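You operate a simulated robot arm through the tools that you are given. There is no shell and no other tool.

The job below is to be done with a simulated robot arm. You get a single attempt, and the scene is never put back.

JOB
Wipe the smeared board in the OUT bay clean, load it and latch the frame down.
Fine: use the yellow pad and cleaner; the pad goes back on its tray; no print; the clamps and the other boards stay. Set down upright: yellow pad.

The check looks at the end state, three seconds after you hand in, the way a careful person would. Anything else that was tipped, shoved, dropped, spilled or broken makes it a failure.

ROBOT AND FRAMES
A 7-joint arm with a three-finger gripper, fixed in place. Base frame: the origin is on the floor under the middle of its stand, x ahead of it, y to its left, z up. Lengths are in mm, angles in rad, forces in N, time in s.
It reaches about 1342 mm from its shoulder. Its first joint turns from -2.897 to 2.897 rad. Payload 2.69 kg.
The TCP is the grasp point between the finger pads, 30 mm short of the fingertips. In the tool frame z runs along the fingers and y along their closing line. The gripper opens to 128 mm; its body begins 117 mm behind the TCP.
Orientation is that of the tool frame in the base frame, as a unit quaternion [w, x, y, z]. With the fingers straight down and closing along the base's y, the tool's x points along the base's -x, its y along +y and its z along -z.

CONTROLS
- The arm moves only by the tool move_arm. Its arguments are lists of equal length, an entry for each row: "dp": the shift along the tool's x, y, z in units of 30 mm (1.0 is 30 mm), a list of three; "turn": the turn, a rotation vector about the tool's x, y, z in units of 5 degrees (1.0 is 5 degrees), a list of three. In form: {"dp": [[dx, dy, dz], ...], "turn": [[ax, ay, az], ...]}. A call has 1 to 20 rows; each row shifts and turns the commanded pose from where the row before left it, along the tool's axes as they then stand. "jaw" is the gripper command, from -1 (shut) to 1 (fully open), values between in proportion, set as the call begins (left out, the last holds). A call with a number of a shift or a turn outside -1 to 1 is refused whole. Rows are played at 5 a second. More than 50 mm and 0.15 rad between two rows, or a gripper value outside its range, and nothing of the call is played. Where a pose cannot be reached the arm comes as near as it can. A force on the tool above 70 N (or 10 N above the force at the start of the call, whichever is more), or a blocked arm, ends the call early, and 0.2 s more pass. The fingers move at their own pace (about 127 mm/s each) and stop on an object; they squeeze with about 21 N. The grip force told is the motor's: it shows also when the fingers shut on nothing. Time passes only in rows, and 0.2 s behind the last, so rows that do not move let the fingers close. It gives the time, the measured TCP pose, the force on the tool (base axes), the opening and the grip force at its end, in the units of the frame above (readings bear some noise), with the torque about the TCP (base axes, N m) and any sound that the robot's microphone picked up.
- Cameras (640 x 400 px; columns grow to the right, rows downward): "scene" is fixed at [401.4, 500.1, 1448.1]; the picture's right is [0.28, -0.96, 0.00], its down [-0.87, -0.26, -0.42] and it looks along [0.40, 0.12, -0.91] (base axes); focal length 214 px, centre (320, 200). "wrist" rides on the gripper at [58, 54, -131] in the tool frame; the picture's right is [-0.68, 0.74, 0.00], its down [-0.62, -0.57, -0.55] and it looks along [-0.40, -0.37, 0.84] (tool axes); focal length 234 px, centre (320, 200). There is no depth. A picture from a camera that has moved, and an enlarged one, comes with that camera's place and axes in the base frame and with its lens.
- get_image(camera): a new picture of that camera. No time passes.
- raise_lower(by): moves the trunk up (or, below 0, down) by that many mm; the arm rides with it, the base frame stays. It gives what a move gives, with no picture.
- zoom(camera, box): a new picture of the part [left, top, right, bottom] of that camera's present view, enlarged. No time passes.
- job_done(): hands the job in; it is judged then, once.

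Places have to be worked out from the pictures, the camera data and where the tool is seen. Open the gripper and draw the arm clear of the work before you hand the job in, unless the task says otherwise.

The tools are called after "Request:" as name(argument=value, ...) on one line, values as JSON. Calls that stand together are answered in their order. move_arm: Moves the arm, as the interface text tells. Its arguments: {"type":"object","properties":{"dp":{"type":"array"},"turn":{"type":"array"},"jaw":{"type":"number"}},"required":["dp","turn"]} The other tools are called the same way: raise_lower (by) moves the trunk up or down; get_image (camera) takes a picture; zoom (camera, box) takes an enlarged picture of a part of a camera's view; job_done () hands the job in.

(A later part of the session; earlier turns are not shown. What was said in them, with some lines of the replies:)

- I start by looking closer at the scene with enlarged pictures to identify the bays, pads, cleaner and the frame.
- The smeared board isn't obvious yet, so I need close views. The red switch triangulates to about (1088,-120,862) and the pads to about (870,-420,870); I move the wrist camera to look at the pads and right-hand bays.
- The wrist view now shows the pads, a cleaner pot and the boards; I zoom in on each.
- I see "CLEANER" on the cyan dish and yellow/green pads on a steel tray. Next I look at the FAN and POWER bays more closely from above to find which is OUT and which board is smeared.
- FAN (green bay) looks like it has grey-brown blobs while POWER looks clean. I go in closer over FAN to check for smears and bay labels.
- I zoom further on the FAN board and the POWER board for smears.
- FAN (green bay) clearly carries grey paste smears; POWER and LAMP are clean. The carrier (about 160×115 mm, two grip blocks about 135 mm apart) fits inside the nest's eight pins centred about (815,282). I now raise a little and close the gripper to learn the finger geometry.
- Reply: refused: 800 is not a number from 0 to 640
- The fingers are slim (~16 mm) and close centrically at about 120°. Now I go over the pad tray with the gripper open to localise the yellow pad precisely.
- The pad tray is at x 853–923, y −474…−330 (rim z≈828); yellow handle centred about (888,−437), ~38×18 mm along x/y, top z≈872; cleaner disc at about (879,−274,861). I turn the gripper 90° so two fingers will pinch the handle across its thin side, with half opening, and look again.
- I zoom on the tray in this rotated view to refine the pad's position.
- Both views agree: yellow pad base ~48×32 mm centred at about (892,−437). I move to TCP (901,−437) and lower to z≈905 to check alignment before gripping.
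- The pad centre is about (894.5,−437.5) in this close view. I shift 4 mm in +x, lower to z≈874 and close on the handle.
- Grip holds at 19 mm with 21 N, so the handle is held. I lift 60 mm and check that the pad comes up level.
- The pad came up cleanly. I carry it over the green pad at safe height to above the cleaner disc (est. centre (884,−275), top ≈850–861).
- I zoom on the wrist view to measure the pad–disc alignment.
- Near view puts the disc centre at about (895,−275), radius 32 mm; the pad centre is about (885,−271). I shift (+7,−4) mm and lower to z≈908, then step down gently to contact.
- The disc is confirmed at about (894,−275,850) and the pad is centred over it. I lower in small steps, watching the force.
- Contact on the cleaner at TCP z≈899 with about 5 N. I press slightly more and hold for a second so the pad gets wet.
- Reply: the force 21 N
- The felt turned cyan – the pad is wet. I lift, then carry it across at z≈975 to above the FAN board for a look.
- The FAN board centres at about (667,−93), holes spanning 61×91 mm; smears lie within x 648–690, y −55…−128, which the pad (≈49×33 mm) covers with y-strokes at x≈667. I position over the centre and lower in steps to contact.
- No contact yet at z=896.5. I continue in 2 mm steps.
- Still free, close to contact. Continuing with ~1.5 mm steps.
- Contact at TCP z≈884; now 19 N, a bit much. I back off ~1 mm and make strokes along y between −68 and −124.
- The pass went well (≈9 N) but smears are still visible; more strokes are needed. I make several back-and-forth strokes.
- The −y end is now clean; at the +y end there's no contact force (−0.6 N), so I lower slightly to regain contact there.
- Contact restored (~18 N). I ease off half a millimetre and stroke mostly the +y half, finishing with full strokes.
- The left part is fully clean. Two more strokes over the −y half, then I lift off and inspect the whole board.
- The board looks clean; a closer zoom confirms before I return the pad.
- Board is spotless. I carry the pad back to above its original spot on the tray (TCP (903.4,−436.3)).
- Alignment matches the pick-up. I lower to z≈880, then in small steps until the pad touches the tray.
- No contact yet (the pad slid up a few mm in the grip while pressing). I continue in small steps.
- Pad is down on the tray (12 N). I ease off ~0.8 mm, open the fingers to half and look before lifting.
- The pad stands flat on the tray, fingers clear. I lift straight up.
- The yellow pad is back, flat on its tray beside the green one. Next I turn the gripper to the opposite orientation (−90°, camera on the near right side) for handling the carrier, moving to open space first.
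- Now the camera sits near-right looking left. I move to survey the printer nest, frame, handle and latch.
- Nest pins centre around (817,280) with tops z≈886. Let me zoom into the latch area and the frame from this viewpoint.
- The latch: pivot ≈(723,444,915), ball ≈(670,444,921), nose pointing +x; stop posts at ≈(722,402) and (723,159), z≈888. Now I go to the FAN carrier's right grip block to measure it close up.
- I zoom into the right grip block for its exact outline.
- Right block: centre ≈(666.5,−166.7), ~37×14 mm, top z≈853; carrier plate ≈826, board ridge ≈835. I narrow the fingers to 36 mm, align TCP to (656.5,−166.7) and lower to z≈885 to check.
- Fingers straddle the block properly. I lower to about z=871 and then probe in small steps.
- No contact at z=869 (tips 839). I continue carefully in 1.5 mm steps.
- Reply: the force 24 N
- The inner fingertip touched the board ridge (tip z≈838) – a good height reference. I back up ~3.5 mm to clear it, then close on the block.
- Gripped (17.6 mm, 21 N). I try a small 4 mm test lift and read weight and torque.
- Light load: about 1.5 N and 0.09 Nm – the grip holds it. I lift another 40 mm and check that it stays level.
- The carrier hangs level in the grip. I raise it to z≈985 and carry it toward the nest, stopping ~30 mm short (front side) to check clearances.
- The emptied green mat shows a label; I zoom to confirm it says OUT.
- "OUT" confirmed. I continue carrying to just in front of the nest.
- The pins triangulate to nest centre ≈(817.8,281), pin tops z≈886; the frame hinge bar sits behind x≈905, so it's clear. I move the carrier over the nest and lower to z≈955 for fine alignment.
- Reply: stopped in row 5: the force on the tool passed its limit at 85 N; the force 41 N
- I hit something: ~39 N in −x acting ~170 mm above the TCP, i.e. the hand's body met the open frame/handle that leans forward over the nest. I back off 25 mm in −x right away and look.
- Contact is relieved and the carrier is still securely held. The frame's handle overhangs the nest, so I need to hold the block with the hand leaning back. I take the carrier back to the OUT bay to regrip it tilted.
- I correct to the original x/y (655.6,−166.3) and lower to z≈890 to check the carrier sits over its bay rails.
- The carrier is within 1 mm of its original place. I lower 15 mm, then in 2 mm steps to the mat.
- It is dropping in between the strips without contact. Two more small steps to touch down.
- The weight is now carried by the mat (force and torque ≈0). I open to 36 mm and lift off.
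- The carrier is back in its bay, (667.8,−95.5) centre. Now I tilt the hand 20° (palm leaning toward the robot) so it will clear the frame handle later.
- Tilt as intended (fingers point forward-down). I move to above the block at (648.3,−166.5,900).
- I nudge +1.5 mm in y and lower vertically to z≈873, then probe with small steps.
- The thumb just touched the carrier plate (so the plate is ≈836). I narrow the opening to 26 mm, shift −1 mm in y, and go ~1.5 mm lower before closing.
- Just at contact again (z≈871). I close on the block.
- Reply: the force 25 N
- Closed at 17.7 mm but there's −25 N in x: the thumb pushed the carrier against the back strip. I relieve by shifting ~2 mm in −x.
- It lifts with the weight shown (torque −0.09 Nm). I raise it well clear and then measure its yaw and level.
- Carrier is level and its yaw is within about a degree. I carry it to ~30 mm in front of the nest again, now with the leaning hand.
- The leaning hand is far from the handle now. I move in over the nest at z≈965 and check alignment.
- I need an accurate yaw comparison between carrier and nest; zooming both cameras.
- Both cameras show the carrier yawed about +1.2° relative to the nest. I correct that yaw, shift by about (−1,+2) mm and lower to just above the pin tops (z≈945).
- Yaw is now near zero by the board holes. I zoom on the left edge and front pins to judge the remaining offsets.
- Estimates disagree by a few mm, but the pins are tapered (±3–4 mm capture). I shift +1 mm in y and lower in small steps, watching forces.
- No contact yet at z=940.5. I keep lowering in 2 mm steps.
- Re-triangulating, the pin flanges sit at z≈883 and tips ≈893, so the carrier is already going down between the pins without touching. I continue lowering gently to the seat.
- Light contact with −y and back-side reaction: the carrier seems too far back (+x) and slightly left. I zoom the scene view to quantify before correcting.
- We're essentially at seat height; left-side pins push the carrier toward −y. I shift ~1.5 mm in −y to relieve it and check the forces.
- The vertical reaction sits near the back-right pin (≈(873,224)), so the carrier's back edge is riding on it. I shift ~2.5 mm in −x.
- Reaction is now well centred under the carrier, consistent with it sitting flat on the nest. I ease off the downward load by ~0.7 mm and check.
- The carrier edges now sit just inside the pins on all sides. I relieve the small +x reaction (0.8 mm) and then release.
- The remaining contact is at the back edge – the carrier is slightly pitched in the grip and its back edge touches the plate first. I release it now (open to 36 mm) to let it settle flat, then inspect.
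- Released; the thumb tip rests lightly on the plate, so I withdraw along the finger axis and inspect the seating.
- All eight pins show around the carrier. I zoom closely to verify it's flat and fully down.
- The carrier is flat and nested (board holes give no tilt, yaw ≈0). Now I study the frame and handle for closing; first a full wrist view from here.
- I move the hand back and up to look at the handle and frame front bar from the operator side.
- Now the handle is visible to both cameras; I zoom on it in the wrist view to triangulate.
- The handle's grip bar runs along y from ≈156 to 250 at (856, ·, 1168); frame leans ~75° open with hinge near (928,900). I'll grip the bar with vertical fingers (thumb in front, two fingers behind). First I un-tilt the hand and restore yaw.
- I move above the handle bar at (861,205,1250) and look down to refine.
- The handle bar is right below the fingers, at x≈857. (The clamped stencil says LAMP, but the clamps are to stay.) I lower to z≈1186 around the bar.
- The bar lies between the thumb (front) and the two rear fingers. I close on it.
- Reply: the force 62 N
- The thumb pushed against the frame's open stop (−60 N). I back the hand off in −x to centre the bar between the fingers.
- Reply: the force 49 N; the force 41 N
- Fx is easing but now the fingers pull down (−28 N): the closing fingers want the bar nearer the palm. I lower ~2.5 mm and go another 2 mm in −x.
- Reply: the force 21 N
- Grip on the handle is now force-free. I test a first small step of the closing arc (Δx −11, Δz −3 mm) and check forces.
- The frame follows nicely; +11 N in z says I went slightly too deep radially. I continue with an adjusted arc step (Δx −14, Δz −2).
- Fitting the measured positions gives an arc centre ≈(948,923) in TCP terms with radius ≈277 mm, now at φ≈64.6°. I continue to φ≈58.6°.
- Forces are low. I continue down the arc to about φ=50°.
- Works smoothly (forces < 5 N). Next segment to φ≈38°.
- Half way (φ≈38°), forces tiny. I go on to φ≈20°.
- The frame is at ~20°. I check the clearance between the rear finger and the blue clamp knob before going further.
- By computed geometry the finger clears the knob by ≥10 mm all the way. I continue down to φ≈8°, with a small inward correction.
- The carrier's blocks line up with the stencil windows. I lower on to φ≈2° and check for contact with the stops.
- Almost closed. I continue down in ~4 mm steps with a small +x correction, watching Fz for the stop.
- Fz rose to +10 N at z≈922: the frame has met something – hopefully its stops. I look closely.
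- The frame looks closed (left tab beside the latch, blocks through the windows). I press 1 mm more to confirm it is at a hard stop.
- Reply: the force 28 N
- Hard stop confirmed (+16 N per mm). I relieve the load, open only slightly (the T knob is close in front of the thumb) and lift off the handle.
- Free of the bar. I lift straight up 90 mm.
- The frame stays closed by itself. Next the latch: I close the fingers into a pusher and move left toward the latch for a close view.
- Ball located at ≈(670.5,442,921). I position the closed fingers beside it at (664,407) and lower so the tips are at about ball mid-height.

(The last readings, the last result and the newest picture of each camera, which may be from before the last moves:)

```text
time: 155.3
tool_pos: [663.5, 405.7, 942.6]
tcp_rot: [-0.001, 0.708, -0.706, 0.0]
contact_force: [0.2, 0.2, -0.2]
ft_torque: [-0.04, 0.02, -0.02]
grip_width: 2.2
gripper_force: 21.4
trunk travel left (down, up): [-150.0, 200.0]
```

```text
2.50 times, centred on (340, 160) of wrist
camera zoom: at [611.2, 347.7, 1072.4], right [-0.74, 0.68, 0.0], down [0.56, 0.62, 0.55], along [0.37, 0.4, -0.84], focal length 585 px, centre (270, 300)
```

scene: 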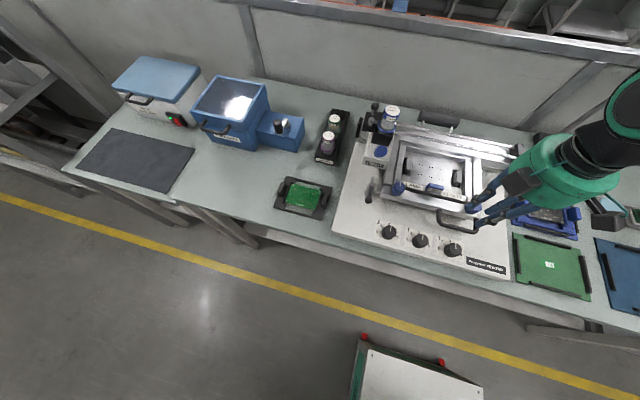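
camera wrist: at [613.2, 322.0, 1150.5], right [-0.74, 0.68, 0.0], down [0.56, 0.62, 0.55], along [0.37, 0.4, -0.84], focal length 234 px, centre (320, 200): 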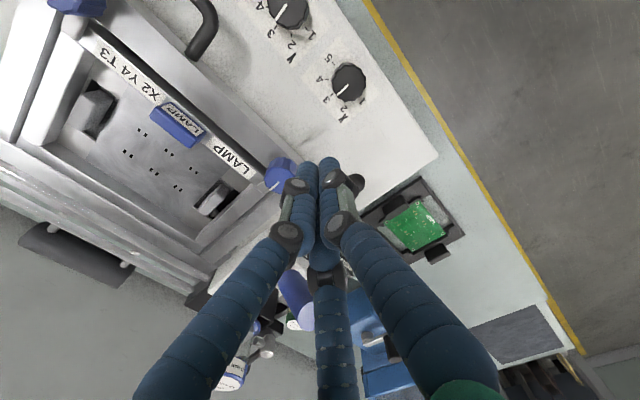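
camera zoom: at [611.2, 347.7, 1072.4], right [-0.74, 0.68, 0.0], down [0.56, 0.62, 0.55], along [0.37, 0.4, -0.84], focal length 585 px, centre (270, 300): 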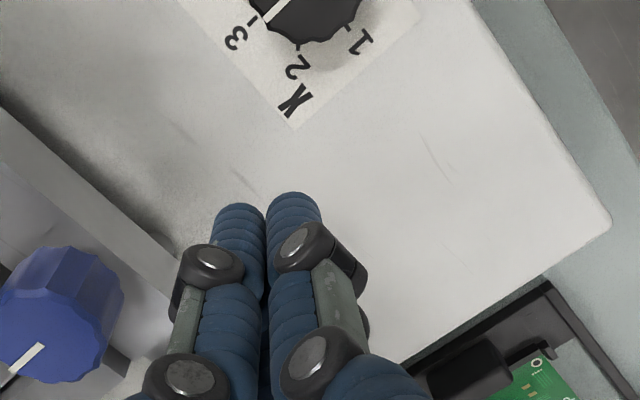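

Fingers are beside the ball. I start pushing it toward +y along its arc around the pivot.

Request:
move_arm(dp=[[-0.27, -0.04, 0], [-0.27, -0.04, 0], [-0.17, 0.05, 0], [-0.17, 0.05, 0], [0, 0, 0]], turn=[[0, 0, 0], [0, 0, 0], [0, 0, 0], [0, 0, 0], [0, 0, 0]])

Request:
zoom(camera="scene", box=[350, 150, 420, 220])

```text
time: 156.5
tool_pos: [663.3, 432.5, 942.8]
tcp_rot: [0.0, 0.708, -0.707, 0.0]
contact_force: [-0.6, 0.1, 0.2]
ft_torque: [0.03, 0.0, -0.01]
grip_width: 2.2
gripper_force: 20.6
trunk travel left (down, up): [-150.0, 200.0]
```

```text
5.71 times, centred on (385, 185) of scene
camera zoom: at [401.4, 500.1, 1448.1], right [0.28, -0.96, 0.0], down [-0.87, -0.26, -0.42], along [0.4, 0.12, -0.91], focal length 1226 px, centre (-51, 286)
```

zoom: 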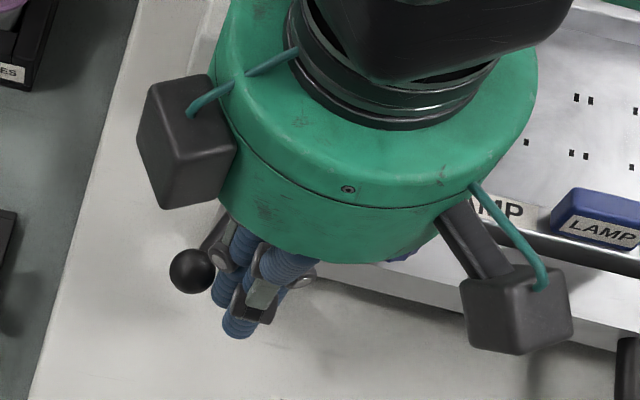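

The ball swings left easily. I continue along the arc.

Request:
move_arm(dp=[[-0.35, 0.03, 0], [-0.35, -0.03, 0], [-0.34, -0.093, 0], [-0.32, -0.147, 0], [-0.29, -0.203, 0], [0, 0, 0]], turn=[[0, 0, 0], [0, 0, 0], [0, 0, 0], [0, 0, 0], [0, 0, 0], [0, 0, 0]])

Request:
zoom(camera="scene", box=[340, 140, 420, 220])

Request:
get_image(camera="wrist")

```text
time: 157.9
tool_pos: [676.0, 482.1, 942.1]
tcp_rot: [0.0, 0.708, -0.706, 0.0]
contact_force: [0.2, 0.1, 0.7]
ft_torque: [-0.01, 0.02, 0.01]
grip_width: 2.3
gripper_force: 21.2
trunk travel left (down, up): [-150.0, 200.0]
```

```text
5.00 times, centred on (380, 180) of scene
camera zoom: at [401.4, 500.1, 1448.1], right [0.28, -0.96, 0.0], down [-0.87, -0.26, -0.42], along [0.4, 0.12, -0.91], focal length 1072 px, centre (20, 300)
```

zoom: 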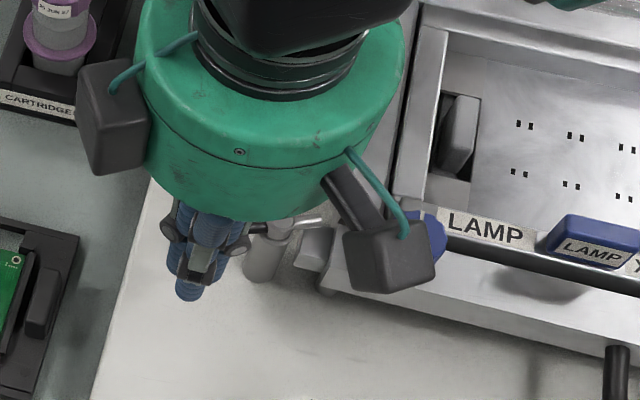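

```text
taken
camera wrist: at [623.7, 423.4, 1073.3], right [-0.74, 0.68, 0.0], down [0.56, 0.62, 0.55], along [0.37, 0.4, -0.84], focal length 234 px, centre (320, 200)
```

wrist: 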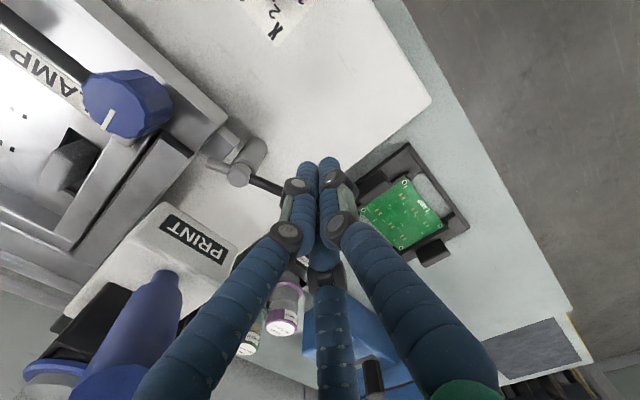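

The lever is about 65° around, its nose swinging over the frame tab. I push on gently to the end stop, watching forces (and staying clear of the blue PRINT lever).

Request:
move_arm(dp=[[-0.124, -0.124, 0], [-0.124, -0.124, 0], [-0.1, -0.145, 0], [-0.1, -0.145, 0], [0, 0, 0]], turn=[[0, 0, 0], [0, 0, 0], [0, 0, 0], [0, 0, 0], [0, 0, 0]])

Request:
zoom(camera="wrist", box=[170, 90, 350, 230])

Request:
zoom(camera="scene", box=[340, 150, 420, 220])

```text
time: 159.1
tool_pos: [692.4, 494.5, 941.8]
tcp_rot: [-0.001, 0.708, -0.707, 0.0]
contact_force: [0.3, 0.0, -0.6]
ft_torque: [-0.03, -0.01, -0.03]
grip_width: 2.3
gripper_force: 20.8
trunk travel left (down, up): [-150.0, 200.0]
```

```text
2.86 times, centred on (260, 160) of wrist
camera zoom: at [640.1, 436.9, 1073.2], right [-0.74, 0.68, 0.0], down [0.56, 0.62, 0.55], along [0.37, 0.41, -0.84], focal length 669 px, centre (491, 314)
```

zoom: 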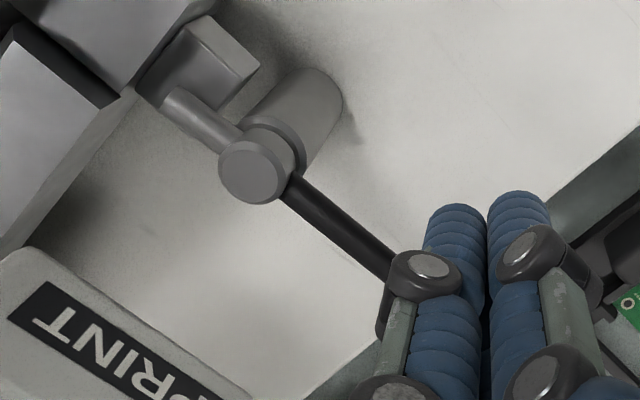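

```text
5.71 times, centred on (380, 185) of scene
camera zoom: at [401.4, 500.1, 1448.1], right [0.28, -0.96, 0.0], down [-0.87, -0.26, -0.42], along [0.4, 0.12, -0.91], focal length 1226 px, centre (-23, 286)
```

zoom: 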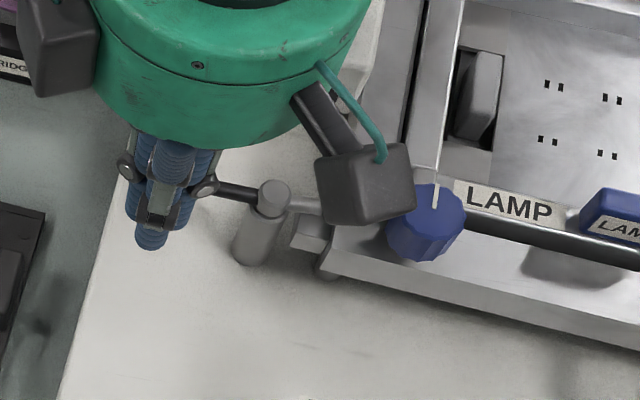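

The nose now overlaps the frame's tab (lever ≈78°). I push the last ~12° toward the stop in small steps.

Request:
move_arm(dp=[[-0.073, -0.16, 0], [-0.073, -0.16, 0], [0, 0, 0]], turn=[[0, 0, 0], [0, 0, 0], [0, 0, 0]])

Request:
zoom(camera="wrist", box=[150, 80, 330, 220])

Request:
zoom(camera="scene", box=[340, 150, 420, 220])

```text
time: 159.9
tool_pos: [699.4, 499.2, 941.6]
tcp_rot: [0.001, 0.708, -0.707, 0.0]
contact_force: [-26.5, -11.8, 2.5]
ft_torque: [-0.32, 0.42, -0.29]
grip_width: 2.4
gripper_force: 21.2
trunk travel left (down, up): [-150.0, 200.0]
```

```text
2.86 times, centred on (240, 150) of wrist
camera zoom: at [647.6, 439.8, 1072.6], right [-0.74, 0.68, 0.0], down [0.57, 0.62, 0.55], along [0.37, 0.4, -0.84], focal length 669 px, centre (549, 343)
```

zoom: 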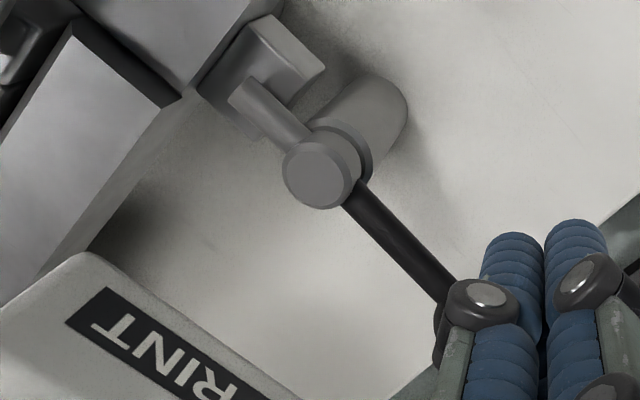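

```text
5.71 times, centred on (380, 185) of scene
camera zoom: at [401.4, 500.1, 1448.1], right [0.28, -0.96, 0.0], down [-0.87, -0.26, -0.42], along [0.4, 0.12, -0.91], focal length 1226 px, centre (-23, 286)
```

zoom: 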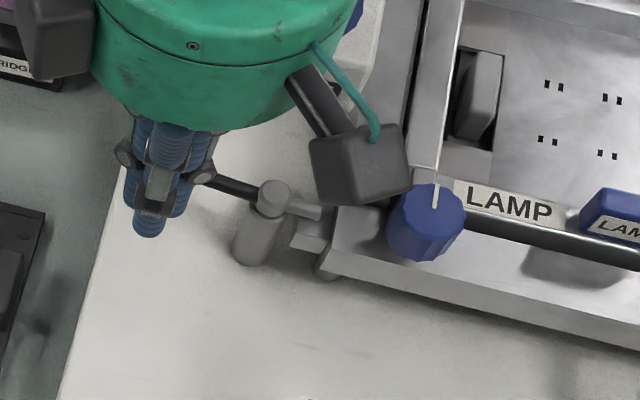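

The force jumped to ~29 N: lever at its end stop, nose pointing squarely −y over the tab (tip ≈(724,417)). I back the fingers off in −x and lift away.

Request:
move_arm(dp=[[0.05, 0.3, 0], [0.1, 0.5, 0], [0, 0.3, -0.3], [0, 0, -1], [0, 0, -1], [0, 0, -1]], turn=[[0, 0, 0], [0, 0, 0], [0, 0, 0], [0, 0, 0], [0, 0, 0], [0, 0, 0]])

Request:
get_image(camera="wrist")

Request:
zoom(camera="scene", box=[330, 140, 430, 230])

```text
time: 161.3
tool_pos: [668.6, 495.8, 1042.2]
tcp_rot: [0.001, 0.708, -0.707, 0.0]
contact_force: [-0.3, -1.1, -0.6]
ft_torque: [0.02, -0.02, 0.02]
grip_width: 2.3
gripper_force: 20.7
trunk travel left (down, up): [-150.0, 200.0]
```

```text
taken
camera wrist: at [616.5, 437.3, 1172.9], right [-0.74, 0.68, 0.0], down [0.56, 0.62, 0.55], along [0.37, 0.4, -0.84], focal length 234 px, centre (320, 200)
```

wrist: 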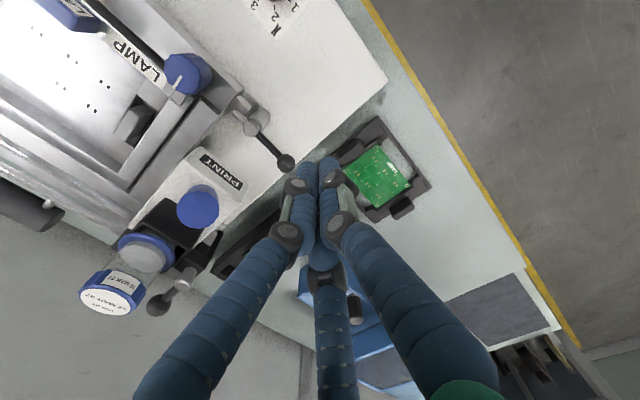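

```text
4.44 times, centred on (380, 185) of scene
camera zoom: at [401.4, 500.1, 1448.1], right [0.28, -0.96, 0.0], down [-0.87, -0.26, -0.42], along [0.4, 0.12, -0.91], focal length 953 px, centre (53, 267)
```

zoom: 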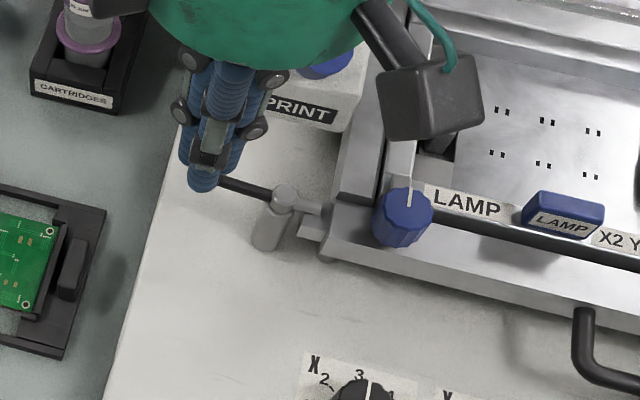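

The latch is turned with its nose on the tab. I retract the arm back and up, clear of the bench, for a full inspection.

Request:
move_arm(dp=[[0, 0.8, -0.8], [0, 0.8, -0.8], [0, 0.8, -0.8], [0, 0.8, -0.8], [0, 0.8, -0.8], [0.9, 0.1, -0.3], [0.9, 0.1, -0.3], [0.9, 0.1, -0.3], [0.9, 0.1, -0.3], [0.9, 0.1, -0.3], [0.9, 0.1, -0.3], [0.9, 0.1, -0.3], [0.9, 0.1, -0.3], [0.9, 0.1, -0.3], [0.9, 0.1, -0.3], [0.9, 0.1, -0.3], [0.9, 0.1, -0.3]], turn=[[0, 0, 0], [0, 0, 0], [0, 0, 0], [0, 0, 0], [0, 0, 0], [0, 0, 0], [0, 0, 0], [0, 0, 0], [0, 0, 0], [0, 0, 0], [0, 0, 0], [0, 0, 0], [0, 0, 0], [0, 0, 0], [0, 0, 0], [0, 0, 0], [0, 0, 0]], jaw=1)

Request:
get_image(camera="scene")

Request:
zoom(camera="scene", box=[340, 140, 430, 220])

Request:
zoom(camera="scene", box=[340, 90, 540, 270])

Request:
zoom(camera="scene", box=[480, 150, 640, 310])

```text
time: 164.9
tool_pos: [513.9, 171.2, 1269.4]
tcp_rot: [0.0, 0.708, -0.706, 0.001]
contact_force: [0.8, 0.6, 0.7]
ft_torque: [-0.01, 0.01, 0.01]
grip_width: 128.1
gripper_force: 0.1
trunk travel left (down, up): [-150.0, 200.0]
```

```text
taken
```

scene: 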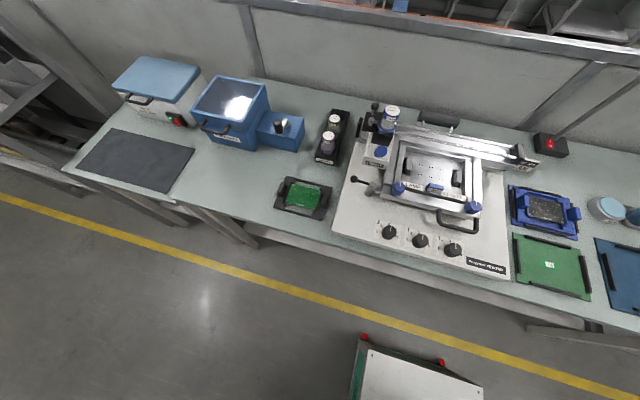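

```text
5.00 times, centred on (385, 180) of scene
camera zoom: at [401.4, 500.1, 1448.1], right [0.28, -0.96, 0.0], down [-0.87, -0.26, -0.42], along [0.4, 0.12, -0.91], focal length 1072 px, centre (-5, 300)
```

zoom: 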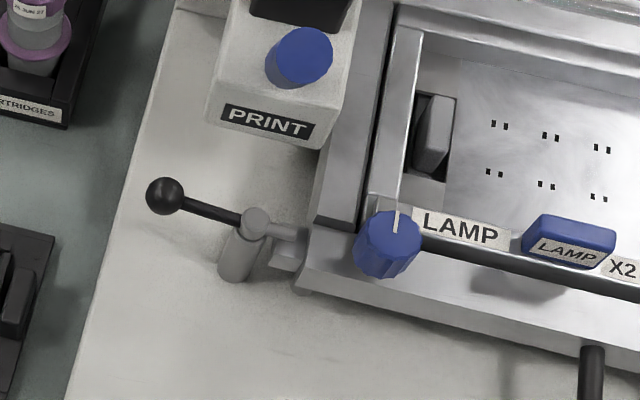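

```text
2.22 times, centred on (440, 180) of scene
camera zoom: at [401.4, 500.1, 1448.1], right [0.28, -0.96, 0.0], down [-0.87, -0.26, -0.42], along [0.4, 0.12, -0.91], focal length 477 px, centre (53, 244)
```

zoom: 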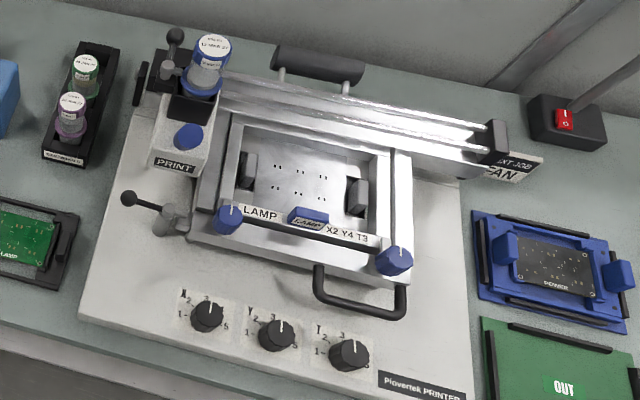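

```text
2.50 times, centred on (560, 230) of scene
camera zoom: at [401.4, 500.1, 1448.1], right [0.28, -0.96, 0.0], down [-0.87, -0.26, -0.42], along [0.4, 0.12, -0.91], focal length 536 px, centre (-280, 125)
```

zoom: 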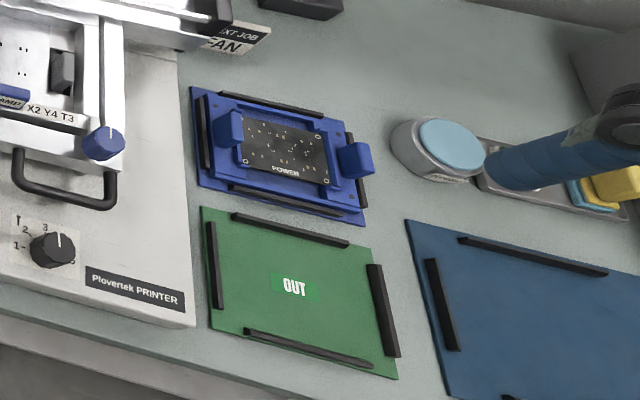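

Everything looks right: frame closed, lever ≈88–90° at its stop with the nose on the tab, clamps' markers unchanged. I check the POWER board, pads and LAMP board once more.

Request:
zoom(camera="scene", box=[510, 180, 590, 240])

Request:
get_image(camera="wrist")

Request:
zoom(camera="scene", box=[395, 140, 490, 215])

Request:
zoom(camera="scene", box=[260, 150, 360, 240])

```text
6.67 times, centred on (550, 210) of scene
camera zoom: at [401.4, 500.1, 1448.1], right [0.28, -0.96, 0.0], down [-0.87, -0.26, -0.42], along [0.4, 0.12, -0.91], focal length 1430 px, centre (-1213, 133)
```

zoom: 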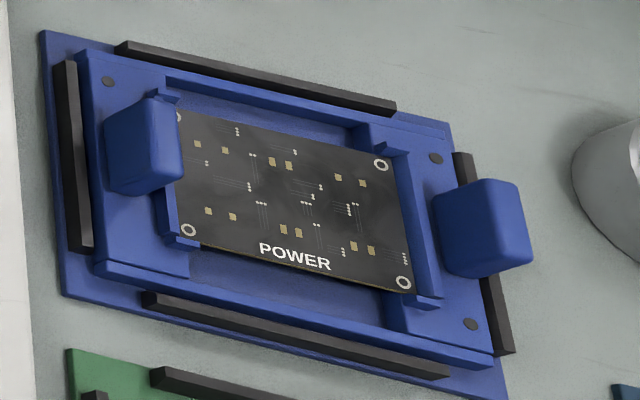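

```text
taken
camera wrist: at [461.8, 112.1, 1400.4], right [-0.74, 0.68, 0.0], down [0.56, 0.62, 0.55], along [0.37, 0.41, -0.84], focal length 234 px, centre (320, 200)
```

wrist: 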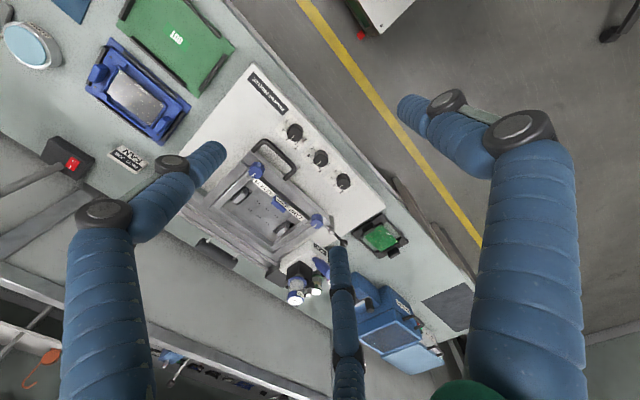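

```text
5.33 times, centred on (442, 178) of scene
camera zoom: at [401.4, 500.1, 1448.1], right [0.28, -0.96, 0.0], down [-0.87, -0.26, -0.42], along [0.4, 0.12, -0.91], focal length 1144 px, centre (-333, 320)
```

zoom: 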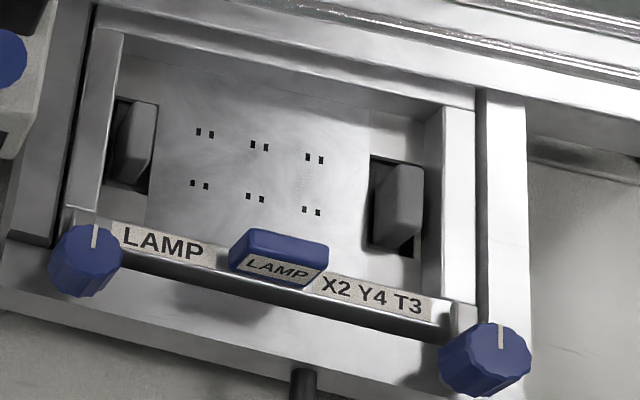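

```text
4.44 times, centred on (310, 195) of scene
camera zoom: at [401.4, 500.1, 1448.1], right [0.28, -0.96, 0.0], down [-0.87, -0.26, -0.42], along [0.4, 0.12, -0.91], focal length 953 px, centre (364, 222)
```

zoom: 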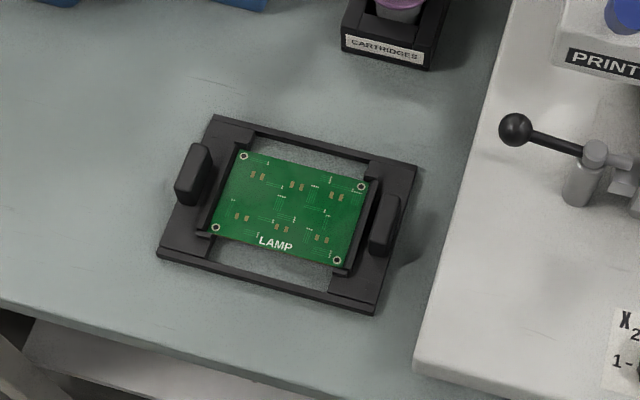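

All checks pass: FAN board clean and nested, frame down and latched, PRINT untouched, pads on the tray, POWER and LAMP boards and clamps undisturbed, gripper open and clear. I hand the job in.

Request:
job_done()

```text
The job is handed in.
```

The FAN board from the OUT bay is wiped clean, loaded on the printer nest, and the frame is down and latched. All of this comes from camera views and force readings; the check's result hasn't come back.

- **Wiping:** I used the yellow pad with cleaner, and close-ups showed no smears left. The pad is back on its tray, upright and flat.
- **Loading:** The FAN carrier sits flat between the nest pins.
- **Latching:** The frame is on its hard stop and the latch lever is at its end stop, with the nose over the frame tab.
- **Left alone:** I did not touch the PRINT lever, the clamps, or the POWER and LAMP boards. They looked unchanged in the final views.

**Bump while loading:** On the first approach the hand pushed into the open frame, most likely its handle; the arm stopped at 85 N. I backed off, put the carrier back in the OUT bay, regripped it at a tilt, and loaded it from there. Nothing looked shifted afterwards.

**Stencil mismatch:** The stencil clamped in the frame is labelled LAMP, while the board is FAN and the sign says the next job is FAN. I left it because the clamps were to stay, so check it before anyone prints.

The gripper is open and the arm is clear of the bench.
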